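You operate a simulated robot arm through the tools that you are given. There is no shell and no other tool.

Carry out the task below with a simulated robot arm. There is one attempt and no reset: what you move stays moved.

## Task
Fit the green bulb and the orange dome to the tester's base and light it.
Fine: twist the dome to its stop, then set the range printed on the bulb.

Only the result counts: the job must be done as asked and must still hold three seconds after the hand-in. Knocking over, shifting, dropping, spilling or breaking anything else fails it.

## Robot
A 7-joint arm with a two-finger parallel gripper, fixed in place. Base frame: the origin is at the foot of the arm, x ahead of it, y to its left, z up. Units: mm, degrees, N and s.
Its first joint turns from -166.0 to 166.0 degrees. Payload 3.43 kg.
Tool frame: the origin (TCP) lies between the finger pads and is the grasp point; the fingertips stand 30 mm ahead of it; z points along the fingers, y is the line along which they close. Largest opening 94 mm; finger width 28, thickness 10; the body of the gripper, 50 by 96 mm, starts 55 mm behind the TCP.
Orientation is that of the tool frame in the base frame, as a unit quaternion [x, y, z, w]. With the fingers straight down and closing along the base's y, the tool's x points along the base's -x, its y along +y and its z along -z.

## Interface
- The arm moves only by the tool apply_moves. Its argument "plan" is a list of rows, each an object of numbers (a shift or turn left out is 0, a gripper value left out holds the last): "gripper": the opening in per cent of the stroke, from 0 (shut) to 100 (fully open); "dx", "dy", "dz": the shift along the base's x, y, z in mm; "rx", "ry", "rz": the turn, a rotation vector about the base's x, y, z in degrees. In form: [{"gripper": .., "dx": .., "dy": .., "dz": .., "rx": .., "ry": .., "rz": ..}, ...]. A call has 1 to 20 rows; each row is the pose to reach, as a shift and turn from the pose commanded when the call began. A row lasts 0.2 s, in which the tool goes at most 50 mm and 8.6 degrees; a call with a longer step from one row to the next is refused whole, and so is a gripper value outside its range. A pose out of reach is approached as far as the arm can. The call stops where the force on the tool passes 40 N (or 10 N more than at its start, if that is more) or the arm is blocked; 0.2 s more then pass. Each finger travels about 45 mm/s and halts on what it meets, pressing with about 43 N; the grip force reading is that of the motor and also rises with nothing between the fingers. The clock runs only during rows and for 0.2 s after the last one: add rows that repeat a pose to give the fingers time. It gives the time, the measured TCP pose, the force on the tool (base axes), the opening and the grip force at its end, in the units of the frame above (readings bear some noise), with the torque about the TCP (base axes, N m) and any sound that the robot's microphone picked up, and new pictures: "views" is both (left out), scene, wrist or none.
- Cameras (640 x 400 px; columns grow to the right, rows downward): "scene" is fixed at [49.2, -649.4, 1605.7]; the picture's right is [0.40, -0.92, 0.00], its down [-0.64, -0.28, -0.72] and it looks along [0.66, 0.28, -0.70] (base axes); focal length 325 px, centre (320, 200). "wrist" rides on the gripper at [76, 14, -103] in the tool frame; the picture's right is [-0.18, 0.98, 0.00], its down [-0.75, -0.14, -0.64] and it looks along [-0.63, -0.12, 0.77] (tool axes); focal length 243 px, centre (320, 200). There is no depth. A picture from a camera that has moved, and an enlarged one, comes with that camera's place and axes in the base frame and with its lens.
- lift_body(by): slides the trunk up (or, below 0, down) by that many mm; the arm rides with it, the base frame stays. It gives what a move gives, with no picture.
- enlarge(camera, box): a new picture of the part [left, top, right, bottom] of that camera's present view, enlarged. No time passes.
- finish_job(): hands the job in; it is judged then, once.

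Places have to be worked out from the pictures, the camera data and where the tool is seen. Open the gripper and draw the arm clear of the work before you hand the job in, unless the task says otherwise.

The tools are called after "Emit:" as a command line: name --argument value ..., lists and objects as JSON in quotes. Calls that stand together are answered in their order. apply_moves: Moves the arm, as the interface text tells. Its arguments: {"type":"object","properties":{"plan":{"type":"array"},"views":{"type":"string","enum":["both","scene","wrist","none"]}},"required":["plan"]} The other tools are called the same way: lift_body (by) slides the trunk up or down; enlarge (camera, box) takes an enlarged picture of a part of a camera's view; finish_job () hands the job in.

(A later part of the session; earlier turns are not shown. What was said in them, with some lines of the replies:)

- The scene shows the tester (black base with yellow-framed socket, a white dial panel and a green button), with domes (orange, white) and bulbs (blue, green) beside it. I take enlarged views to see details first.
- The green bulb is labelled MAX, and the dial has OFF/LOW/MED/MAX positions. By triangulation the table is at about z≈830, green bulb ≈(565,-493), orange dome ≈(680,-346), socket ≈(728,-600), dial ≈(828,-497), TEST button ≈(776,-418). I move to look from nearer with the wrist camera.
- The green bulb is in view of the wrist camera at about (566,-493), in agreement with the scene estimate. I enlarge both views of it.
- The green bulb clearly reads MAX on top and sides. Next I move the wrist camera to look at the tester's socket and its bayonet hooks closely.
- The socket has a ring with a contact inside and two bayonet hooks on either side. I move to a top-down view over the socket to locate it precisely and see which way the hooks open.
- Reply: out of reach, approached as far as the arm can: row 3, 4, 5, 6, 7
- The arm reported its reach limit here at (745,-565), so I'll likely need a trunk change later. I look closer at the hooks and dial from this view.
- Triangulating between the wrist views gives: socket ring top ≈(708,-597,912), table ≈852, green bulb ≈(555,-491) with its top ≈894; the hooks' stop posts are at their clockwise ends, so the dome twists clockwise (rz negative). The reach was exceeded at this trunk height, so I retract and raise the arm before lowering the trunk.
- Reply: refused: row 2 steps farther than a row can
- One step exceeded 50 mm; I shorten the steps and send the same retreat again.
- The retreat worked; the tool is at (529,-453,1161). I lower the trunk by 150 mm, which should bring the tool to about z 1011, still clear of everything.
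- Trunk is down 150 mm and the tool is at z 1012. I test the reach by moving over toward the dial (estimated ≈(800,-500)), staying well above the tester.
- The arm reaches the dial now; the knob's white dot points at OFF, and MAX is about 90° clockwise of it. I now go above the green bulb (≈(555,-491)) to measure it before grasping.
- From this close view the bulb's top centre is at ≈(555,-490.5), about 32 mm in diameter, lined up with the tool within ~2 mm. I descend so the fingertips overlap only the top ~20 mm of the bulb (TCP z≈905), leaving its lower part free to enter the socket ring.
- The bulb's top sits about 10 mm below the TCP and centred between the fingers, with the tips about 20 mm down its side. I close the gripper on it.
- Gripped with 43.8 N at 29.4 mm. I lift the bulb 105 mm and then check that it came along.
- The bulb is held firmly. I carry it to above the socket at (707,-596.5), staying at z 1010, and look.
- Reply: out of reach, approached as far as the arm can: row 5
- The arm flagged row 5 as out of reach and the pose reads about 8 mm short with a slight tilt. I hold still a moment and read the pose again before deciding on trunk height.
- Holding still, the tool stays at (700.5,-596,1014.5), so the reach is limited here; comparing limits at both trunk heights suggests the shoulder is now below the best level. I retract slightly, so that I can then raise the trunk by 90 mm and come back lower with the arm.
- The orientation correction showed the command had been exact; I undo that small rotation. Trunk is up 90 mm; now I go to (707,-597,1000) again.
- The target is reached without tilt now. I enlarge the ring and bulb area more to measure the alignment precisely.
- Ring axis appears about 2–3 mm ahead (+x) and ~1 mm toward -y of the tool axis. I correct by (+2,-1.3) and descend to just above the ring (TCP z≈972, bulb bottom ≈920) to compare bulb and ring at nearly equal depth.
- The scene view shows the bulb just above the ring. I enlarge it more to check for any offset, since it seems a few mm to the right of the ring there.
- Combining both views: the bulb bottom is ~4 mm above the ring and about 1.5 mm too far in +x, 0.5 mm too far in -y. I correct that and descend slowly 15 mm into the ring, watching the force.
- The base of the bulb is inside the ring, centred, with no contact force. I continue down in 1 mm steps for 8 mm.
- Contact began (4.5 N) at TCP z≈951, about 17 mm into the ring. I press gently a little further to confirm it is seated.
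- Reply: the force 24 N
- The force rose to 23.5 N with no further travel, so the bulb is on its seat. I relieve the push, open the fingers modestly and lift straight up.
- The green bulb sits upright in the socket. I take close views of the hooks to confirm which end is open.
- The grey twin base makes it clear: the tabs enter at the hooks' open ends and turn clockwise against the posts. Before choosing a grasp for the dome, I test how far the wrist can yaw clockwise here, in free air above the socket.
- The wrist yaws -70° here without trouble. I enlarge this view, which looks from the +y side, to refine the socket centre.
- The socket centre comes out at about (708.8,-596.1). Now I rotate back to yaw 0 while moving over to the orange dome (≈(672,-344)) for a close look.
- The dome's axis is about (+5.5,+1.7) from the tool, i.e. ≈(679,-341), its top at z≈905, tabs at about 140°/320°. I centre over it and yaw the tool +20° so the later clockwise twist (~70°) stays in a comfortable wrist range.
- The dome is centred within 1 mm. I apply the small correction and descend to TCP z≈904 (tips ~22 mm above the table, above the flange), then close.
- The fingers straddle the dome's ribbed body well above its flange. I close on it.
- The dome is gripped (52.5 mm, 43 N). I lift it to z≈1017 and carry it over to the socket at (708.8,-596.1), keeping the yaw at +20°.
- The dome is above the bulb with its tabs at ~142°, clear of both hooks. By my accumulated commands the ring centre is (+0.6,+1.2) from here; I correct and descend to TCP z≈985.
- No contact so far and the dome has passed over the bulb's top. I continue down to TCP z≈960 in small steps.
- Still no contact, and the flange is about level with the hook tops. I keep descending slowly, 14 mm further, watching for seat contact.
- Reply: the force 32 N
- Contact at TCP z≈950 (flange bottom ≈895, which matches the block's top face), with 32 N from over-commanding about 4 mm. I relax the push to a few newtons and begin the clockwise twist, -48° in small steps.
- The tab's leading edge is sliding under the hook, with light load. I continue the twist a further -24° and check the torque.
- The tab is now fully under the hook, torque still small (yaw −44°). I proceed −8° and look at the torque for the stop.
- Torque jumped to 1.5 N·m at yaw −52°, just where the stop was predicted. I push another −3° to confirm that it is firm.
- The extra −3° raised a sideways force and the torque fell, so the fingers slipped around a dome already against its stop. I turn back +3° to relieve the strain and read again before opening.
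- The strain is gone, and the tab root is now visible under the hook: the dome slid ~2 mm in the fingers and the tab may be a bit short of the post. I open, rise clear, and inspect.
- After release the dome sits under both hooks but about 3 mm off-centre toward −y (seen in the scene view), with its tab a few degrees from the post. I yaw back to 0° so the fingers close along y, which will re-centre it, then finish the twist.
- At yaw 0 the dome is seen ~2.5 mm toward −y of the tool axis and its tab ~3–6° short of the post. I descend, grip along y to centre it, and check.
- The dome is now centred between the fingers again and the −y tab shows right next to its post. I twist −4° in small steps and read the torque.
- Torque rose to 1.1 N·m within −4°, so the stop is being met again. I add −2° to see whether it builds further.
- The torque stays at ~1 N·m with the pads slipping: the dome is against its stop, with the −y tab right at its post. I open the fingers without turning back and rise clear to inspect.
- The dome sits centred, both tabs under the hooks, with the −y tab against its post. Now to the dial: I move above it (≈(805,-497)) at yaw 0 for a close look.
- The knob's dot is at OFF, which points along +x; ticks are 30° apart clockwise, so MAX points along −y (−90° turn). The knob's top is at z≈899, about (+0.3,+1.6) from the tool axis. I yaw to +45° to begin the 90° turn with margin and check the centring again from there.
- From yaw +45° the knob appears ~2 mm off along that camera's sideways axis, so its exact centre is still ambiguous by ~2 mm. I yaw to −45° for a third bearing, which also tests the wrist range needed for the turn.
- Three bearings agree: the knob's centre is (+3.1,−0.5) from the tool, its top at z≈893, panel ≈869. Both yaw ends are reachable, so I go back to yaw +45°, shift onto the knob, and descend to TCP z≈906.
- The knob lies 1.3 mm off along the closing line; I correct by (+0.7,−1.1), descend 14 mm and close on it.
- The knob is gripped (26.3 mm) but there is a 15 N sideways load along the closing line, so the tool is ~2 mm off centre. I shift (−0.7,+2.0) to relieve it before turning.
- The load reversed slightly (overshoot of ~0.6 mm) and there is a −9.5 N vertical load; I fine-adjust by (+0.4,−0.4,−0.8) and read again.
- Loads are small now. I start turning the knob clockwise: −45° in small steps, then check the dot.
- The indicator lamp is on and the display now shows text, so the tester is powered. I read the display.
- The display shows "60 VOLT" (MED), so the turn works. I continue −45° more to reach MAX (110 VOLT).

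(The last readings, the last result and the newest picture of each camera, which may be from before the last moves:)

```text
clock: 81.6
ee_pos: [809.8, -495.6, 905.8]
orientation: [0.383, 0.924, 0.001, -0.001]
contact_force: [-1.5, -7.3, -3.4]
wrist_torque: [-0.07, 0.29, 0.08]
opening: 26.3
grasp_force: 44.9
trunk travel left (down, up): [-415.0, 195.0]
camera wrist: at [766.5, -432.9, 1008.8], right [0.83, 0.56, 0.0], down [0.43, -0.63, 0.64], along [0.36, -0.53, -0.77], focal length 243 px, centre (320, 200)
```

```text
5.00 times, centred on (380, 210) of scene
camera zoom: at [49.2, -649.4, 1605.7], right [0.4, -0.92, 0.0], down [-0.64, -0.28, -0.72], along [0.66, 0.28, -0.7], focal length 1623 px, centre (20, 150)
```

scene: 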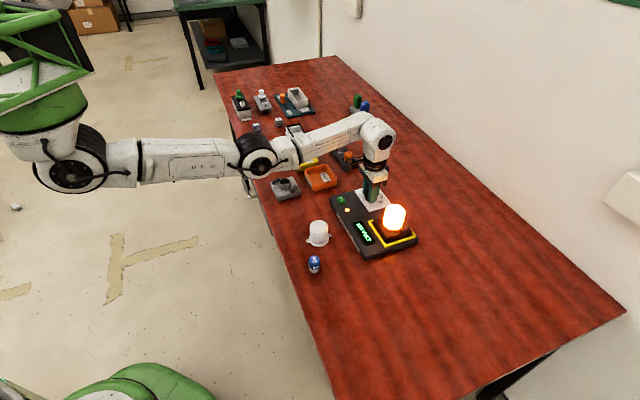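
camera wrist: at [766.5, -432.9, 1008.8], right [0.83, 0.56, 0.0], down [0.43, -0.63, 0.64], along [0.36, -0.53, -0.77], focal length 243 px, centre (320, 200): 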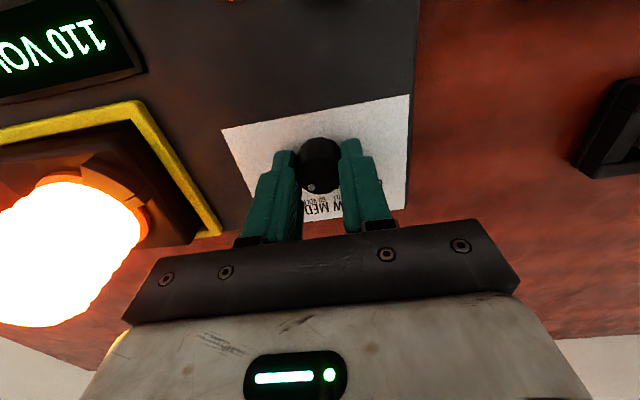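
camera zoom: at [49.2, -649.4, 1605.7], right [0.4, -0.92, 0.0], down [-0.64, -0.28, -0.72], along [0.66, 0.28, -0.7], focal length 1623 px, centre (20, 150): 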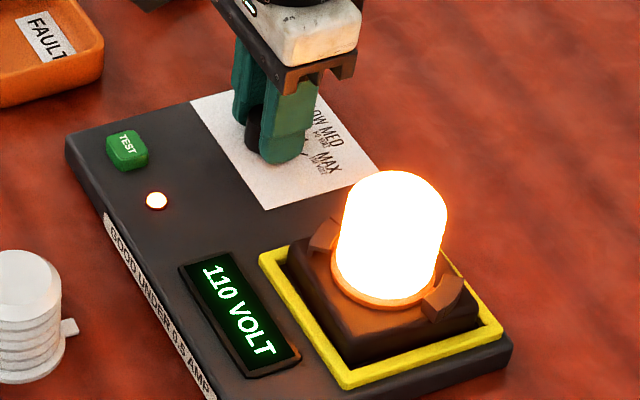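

The display reads "110 VOLT" and the dome is brightly lit. I open the fingers, rise straight up off the knob, and check that it stays lit.

Emit:
apply_moves --plan '[{"gripper": 35}, {"gripper": 50}, {"gripper": 50}, {"gripper": 50, "dz": 5}, {"dz": 25}, {"dz": 60}, {"dz": 100}, {"dz": 120}, {"dz": 120}]' --views "both"

Emit:
enlarge --camera "wrist" --box '[240, 60, 400, 160]'

Emit:
enlarge --camera "scene" --box '[330, 170, 430, 260]'

```text
clock: 83.6
ee_pos: [808.5, -494.6, 1027.3]
orientation: [0.383, 0.924, -0.001, 0.0]
contact_force: [-0.4, -0.4, -0.4]
wrist_torque: [-0.01, -0.02, 0.02]
opening: 46.8
grasp_force: 0.2
trunk travel left (down, up): [-415.0, 195.0]
camera wrist: at [765.4, -432.3, 1130.0], right [0.83, 0.56, 0.0], down [0.43, -0.63, 0.64], along [0.36, -0.53, -0.77], focal length 243 px, centre (320, 200)
```

scene: 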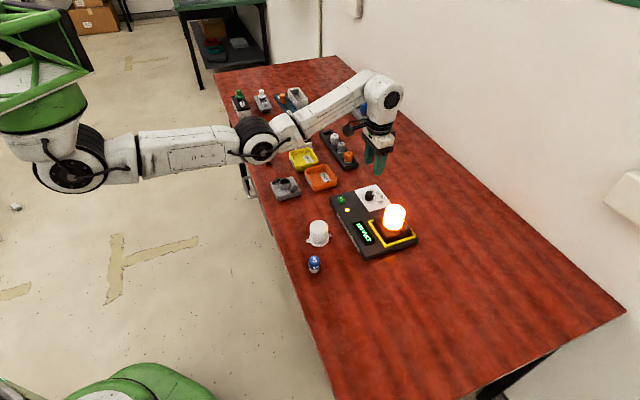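
wrist: 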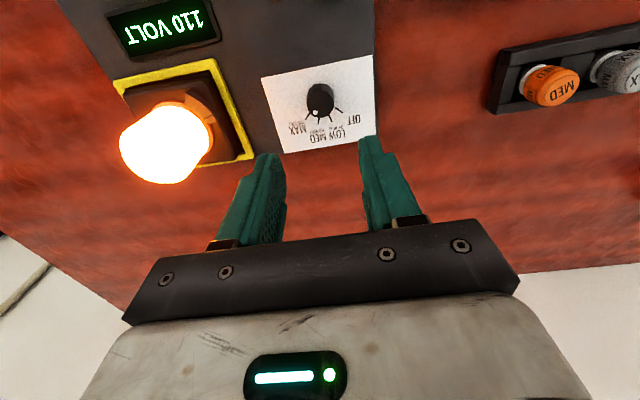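

```text
4.00 times, centred on (320, 110) of wrist
camera zoom: at [765.4, -432.3, 1130.0], right [0.83, 0.56, 0.0], down [0.43, -0.63, 0.64], along [0.36, -0.53, -0.77], focal length 970 px, centre (320, 560)
```

zoom: 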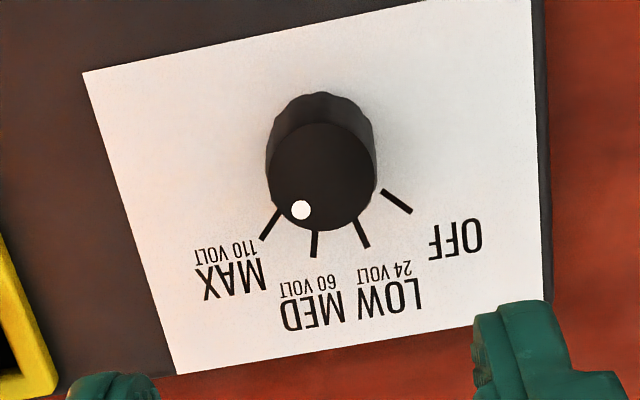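

```text
4.44 times, centred on (380, 215) of scene
camera zoom: at [49.2, -649.4, 1605.7], right [0.4, -0.92, 0.0], down [-0.64, -0.28, -0.72], along [0.66, 0.28, -0.7], focal length 1442 px, centre (53, 133)
```

zoom: 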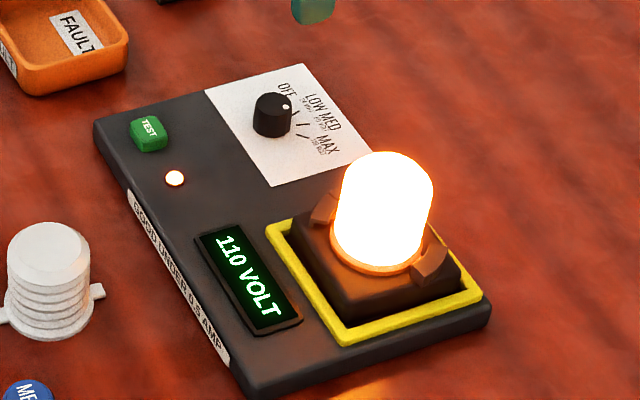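

The dot points at the MAX tick, the dome stays lit and the display holds "110 VOLT". On the way out I take a last look from above the dome, well clear, to confirm its tabs are still at the posts.

Emit:
apply_moves --plan '[{"dx": -15, "dy": -15, "dz": 8, "rz": 7}, {"dx": -35, "dy": -35, "dz": 15, "rz": 14}, {"dx": -60, "dy": -60, "dz": 15, "rz": 21}, {"dx": -80, "dy": -80, "dz": 15, "rz": 28}, {"dx": -95, "dy": -95, "dz": 10, "rz": 35}, {"dx": -100, "dy": -101, "dz": 5, "rz": 40}, {"dx": -100, "dy": -101, "dz": 0, "rz": 40}, {"dx": -100, "dy": -101, "dz": 0, "rz": 40}]' --views "both"

Emit:
enlarge --camera "wrist" --box '[240, 50, 400, 150]'

```text
clock: 85.4
ee_pos: [709.7, -595.8, 1025.9]
orientation: [0.043, 0.999, 0.0, 0.0]
contact_force: [-0.7, -0.3, 0.8]
wrist_torque: [0.05, -0.02, 0.02]
opening: 47.1
grasp_force: 0.0
trunk travel left (down, up): [-415.0, 195.0]
camera wrist: at [635.1, -576.5, 1129.0], right [0.27, 0.96, 0.0], down [0.74, -0.21, 0.64], along [0.62, -0.17, -0.77], focal length 243 px, centre (320, 200)
```

scene: 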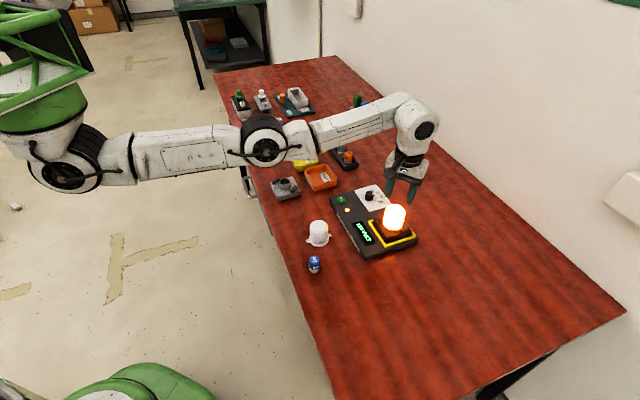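
wrist: 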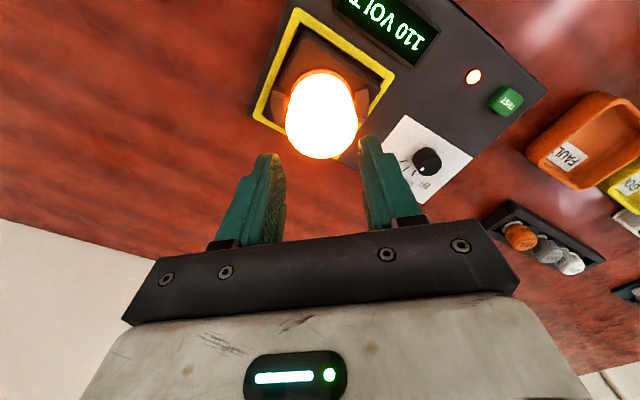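

```text
4.00 times, centred on (320, 100) of wrist
camera zoom: at [635.1, -576.5, 1129.0], right [0.27, 0.96, 0.0], down [0.74, -0.21, 0.64], along [0.62, -0.17, -0.77], focal length 970 px, centre (320, 600)
```

zoom: 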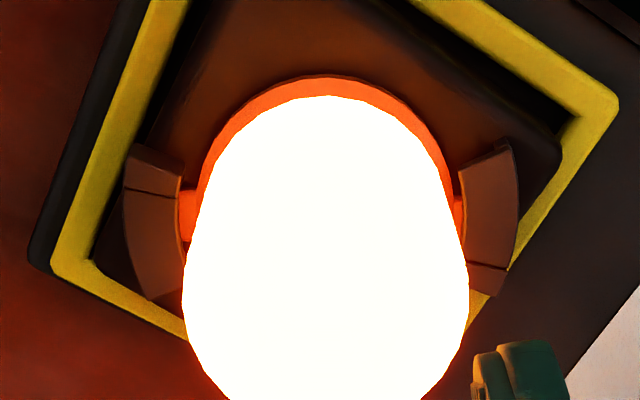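

The tabs remain under the hooks at the posts, and everything is lit and steady. I retract the arm up and back, away from the work, with the gripper open.

Emit:
apply_moves --plan '[{"dx": -20, "dy": 20, "dz": 30, "gripper": 60}, {"dx": -45, "dy": 45, "dz": 55, "gripper": 80}, {"dx": -75, "dy": 75, "dz": 75, "gripper": 100}, {"dx": -105, "dy": 105, "dz": 90}, {"dx": -135, "dy": 135, "dz": 100}, {"dx": -165, "dy": 165, "dz": 110}, {"dx": -195, "dy": 195, "dz": 120}, {"dx": -225, "dy": 225, "dz": 125}, {"dx": -250, "dy": 250, "dz": 130}, {"dx": -250, "dy": 250, "dz": 130}, {"dx": -250, "dy": 250, "dz": 130}, {"dx": -250, "dy": 250, "dz": 130}]' --views "both"

Emit:
enlarge --camera "scene" --box '[290, 170, 430, 280]'

```text
clock: 88.0
ee_pos: [460.0, -347.6, 1156.1]
orientation: [0.044, 0.999, -0.001, 0.0]
contact_force: [-0.8, 0.5, -0.1]
wrist_torque: [-0.01, 0.01, 0.01]
opening: 94.1
grasp_force: 0.0
trunk travel left (down, up): [-415.0, 195.0]
camera wrist: at [385.8, -327.7, 1258.7], right [0.27, 0.96, 0.0], down [0.74, -0.21, 0.64], along [0.62, -0.17, -0.77], focal length 243 px, centre (320, 200)
```

scene: 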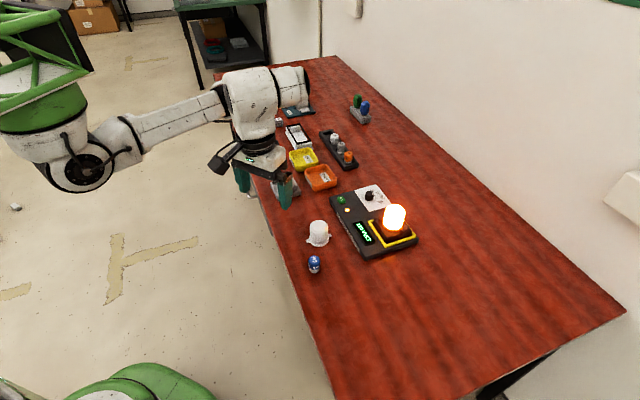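
wrist: 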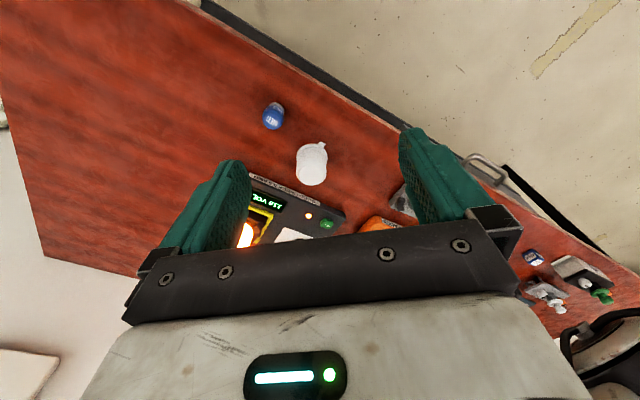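

```text
3.64 times, centred on (360, 225) of scene
camera zoom: at [49.2, -649.4, 1605.7], right [0.4, -0.92, 0.0], down [-0.64, -0.28, -0.72], along [0.66, 0.28, -0.7], focal length 1180 px, centre (174, 109)
```

zoom: 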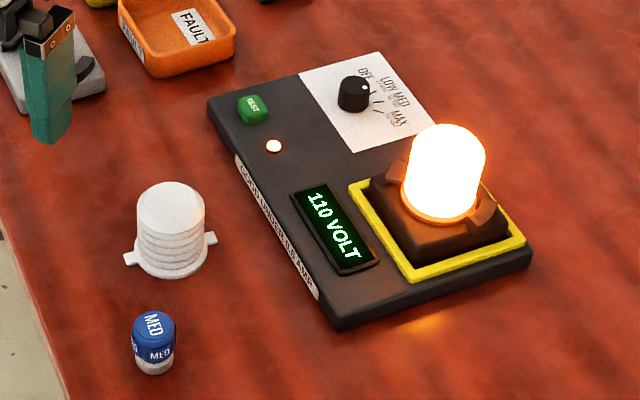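

The arm is clear with the gripper open. The dome stays lit at "110 VOLT", and the tester, white dome and blue bulb are where they were, so I hand the job in.

Emit:
finish_job

```text
The job is handed in.
```

The green bulb and orange dome are fitted to the tester's base and the lamp is lit. I've handed the job in; the tool only confirmed the hand-in, so I don't have a verdict.

- **Bulb:** it sits upright in the socket. It stayed put when I pressed it with about 23 N.
- **Dome:** it is twisted clockwise until it met its stop. One tab rests against its post, and the other looks about 2 mm (roughly 3°) short of its own.
- **Range:** the dial is at MAX, as printed on the bulb, and the display reads "110 VOLT". The lamp came on as the dial reached MAX, so I didn't press TEST.
- **Surroundings:** in the last pictures the tester, white dome and blue bulb are where they started. I drew the arm clear with the gripper open before handing in.

The lamp was still lit at the last check, about 6 seconds after it came on.
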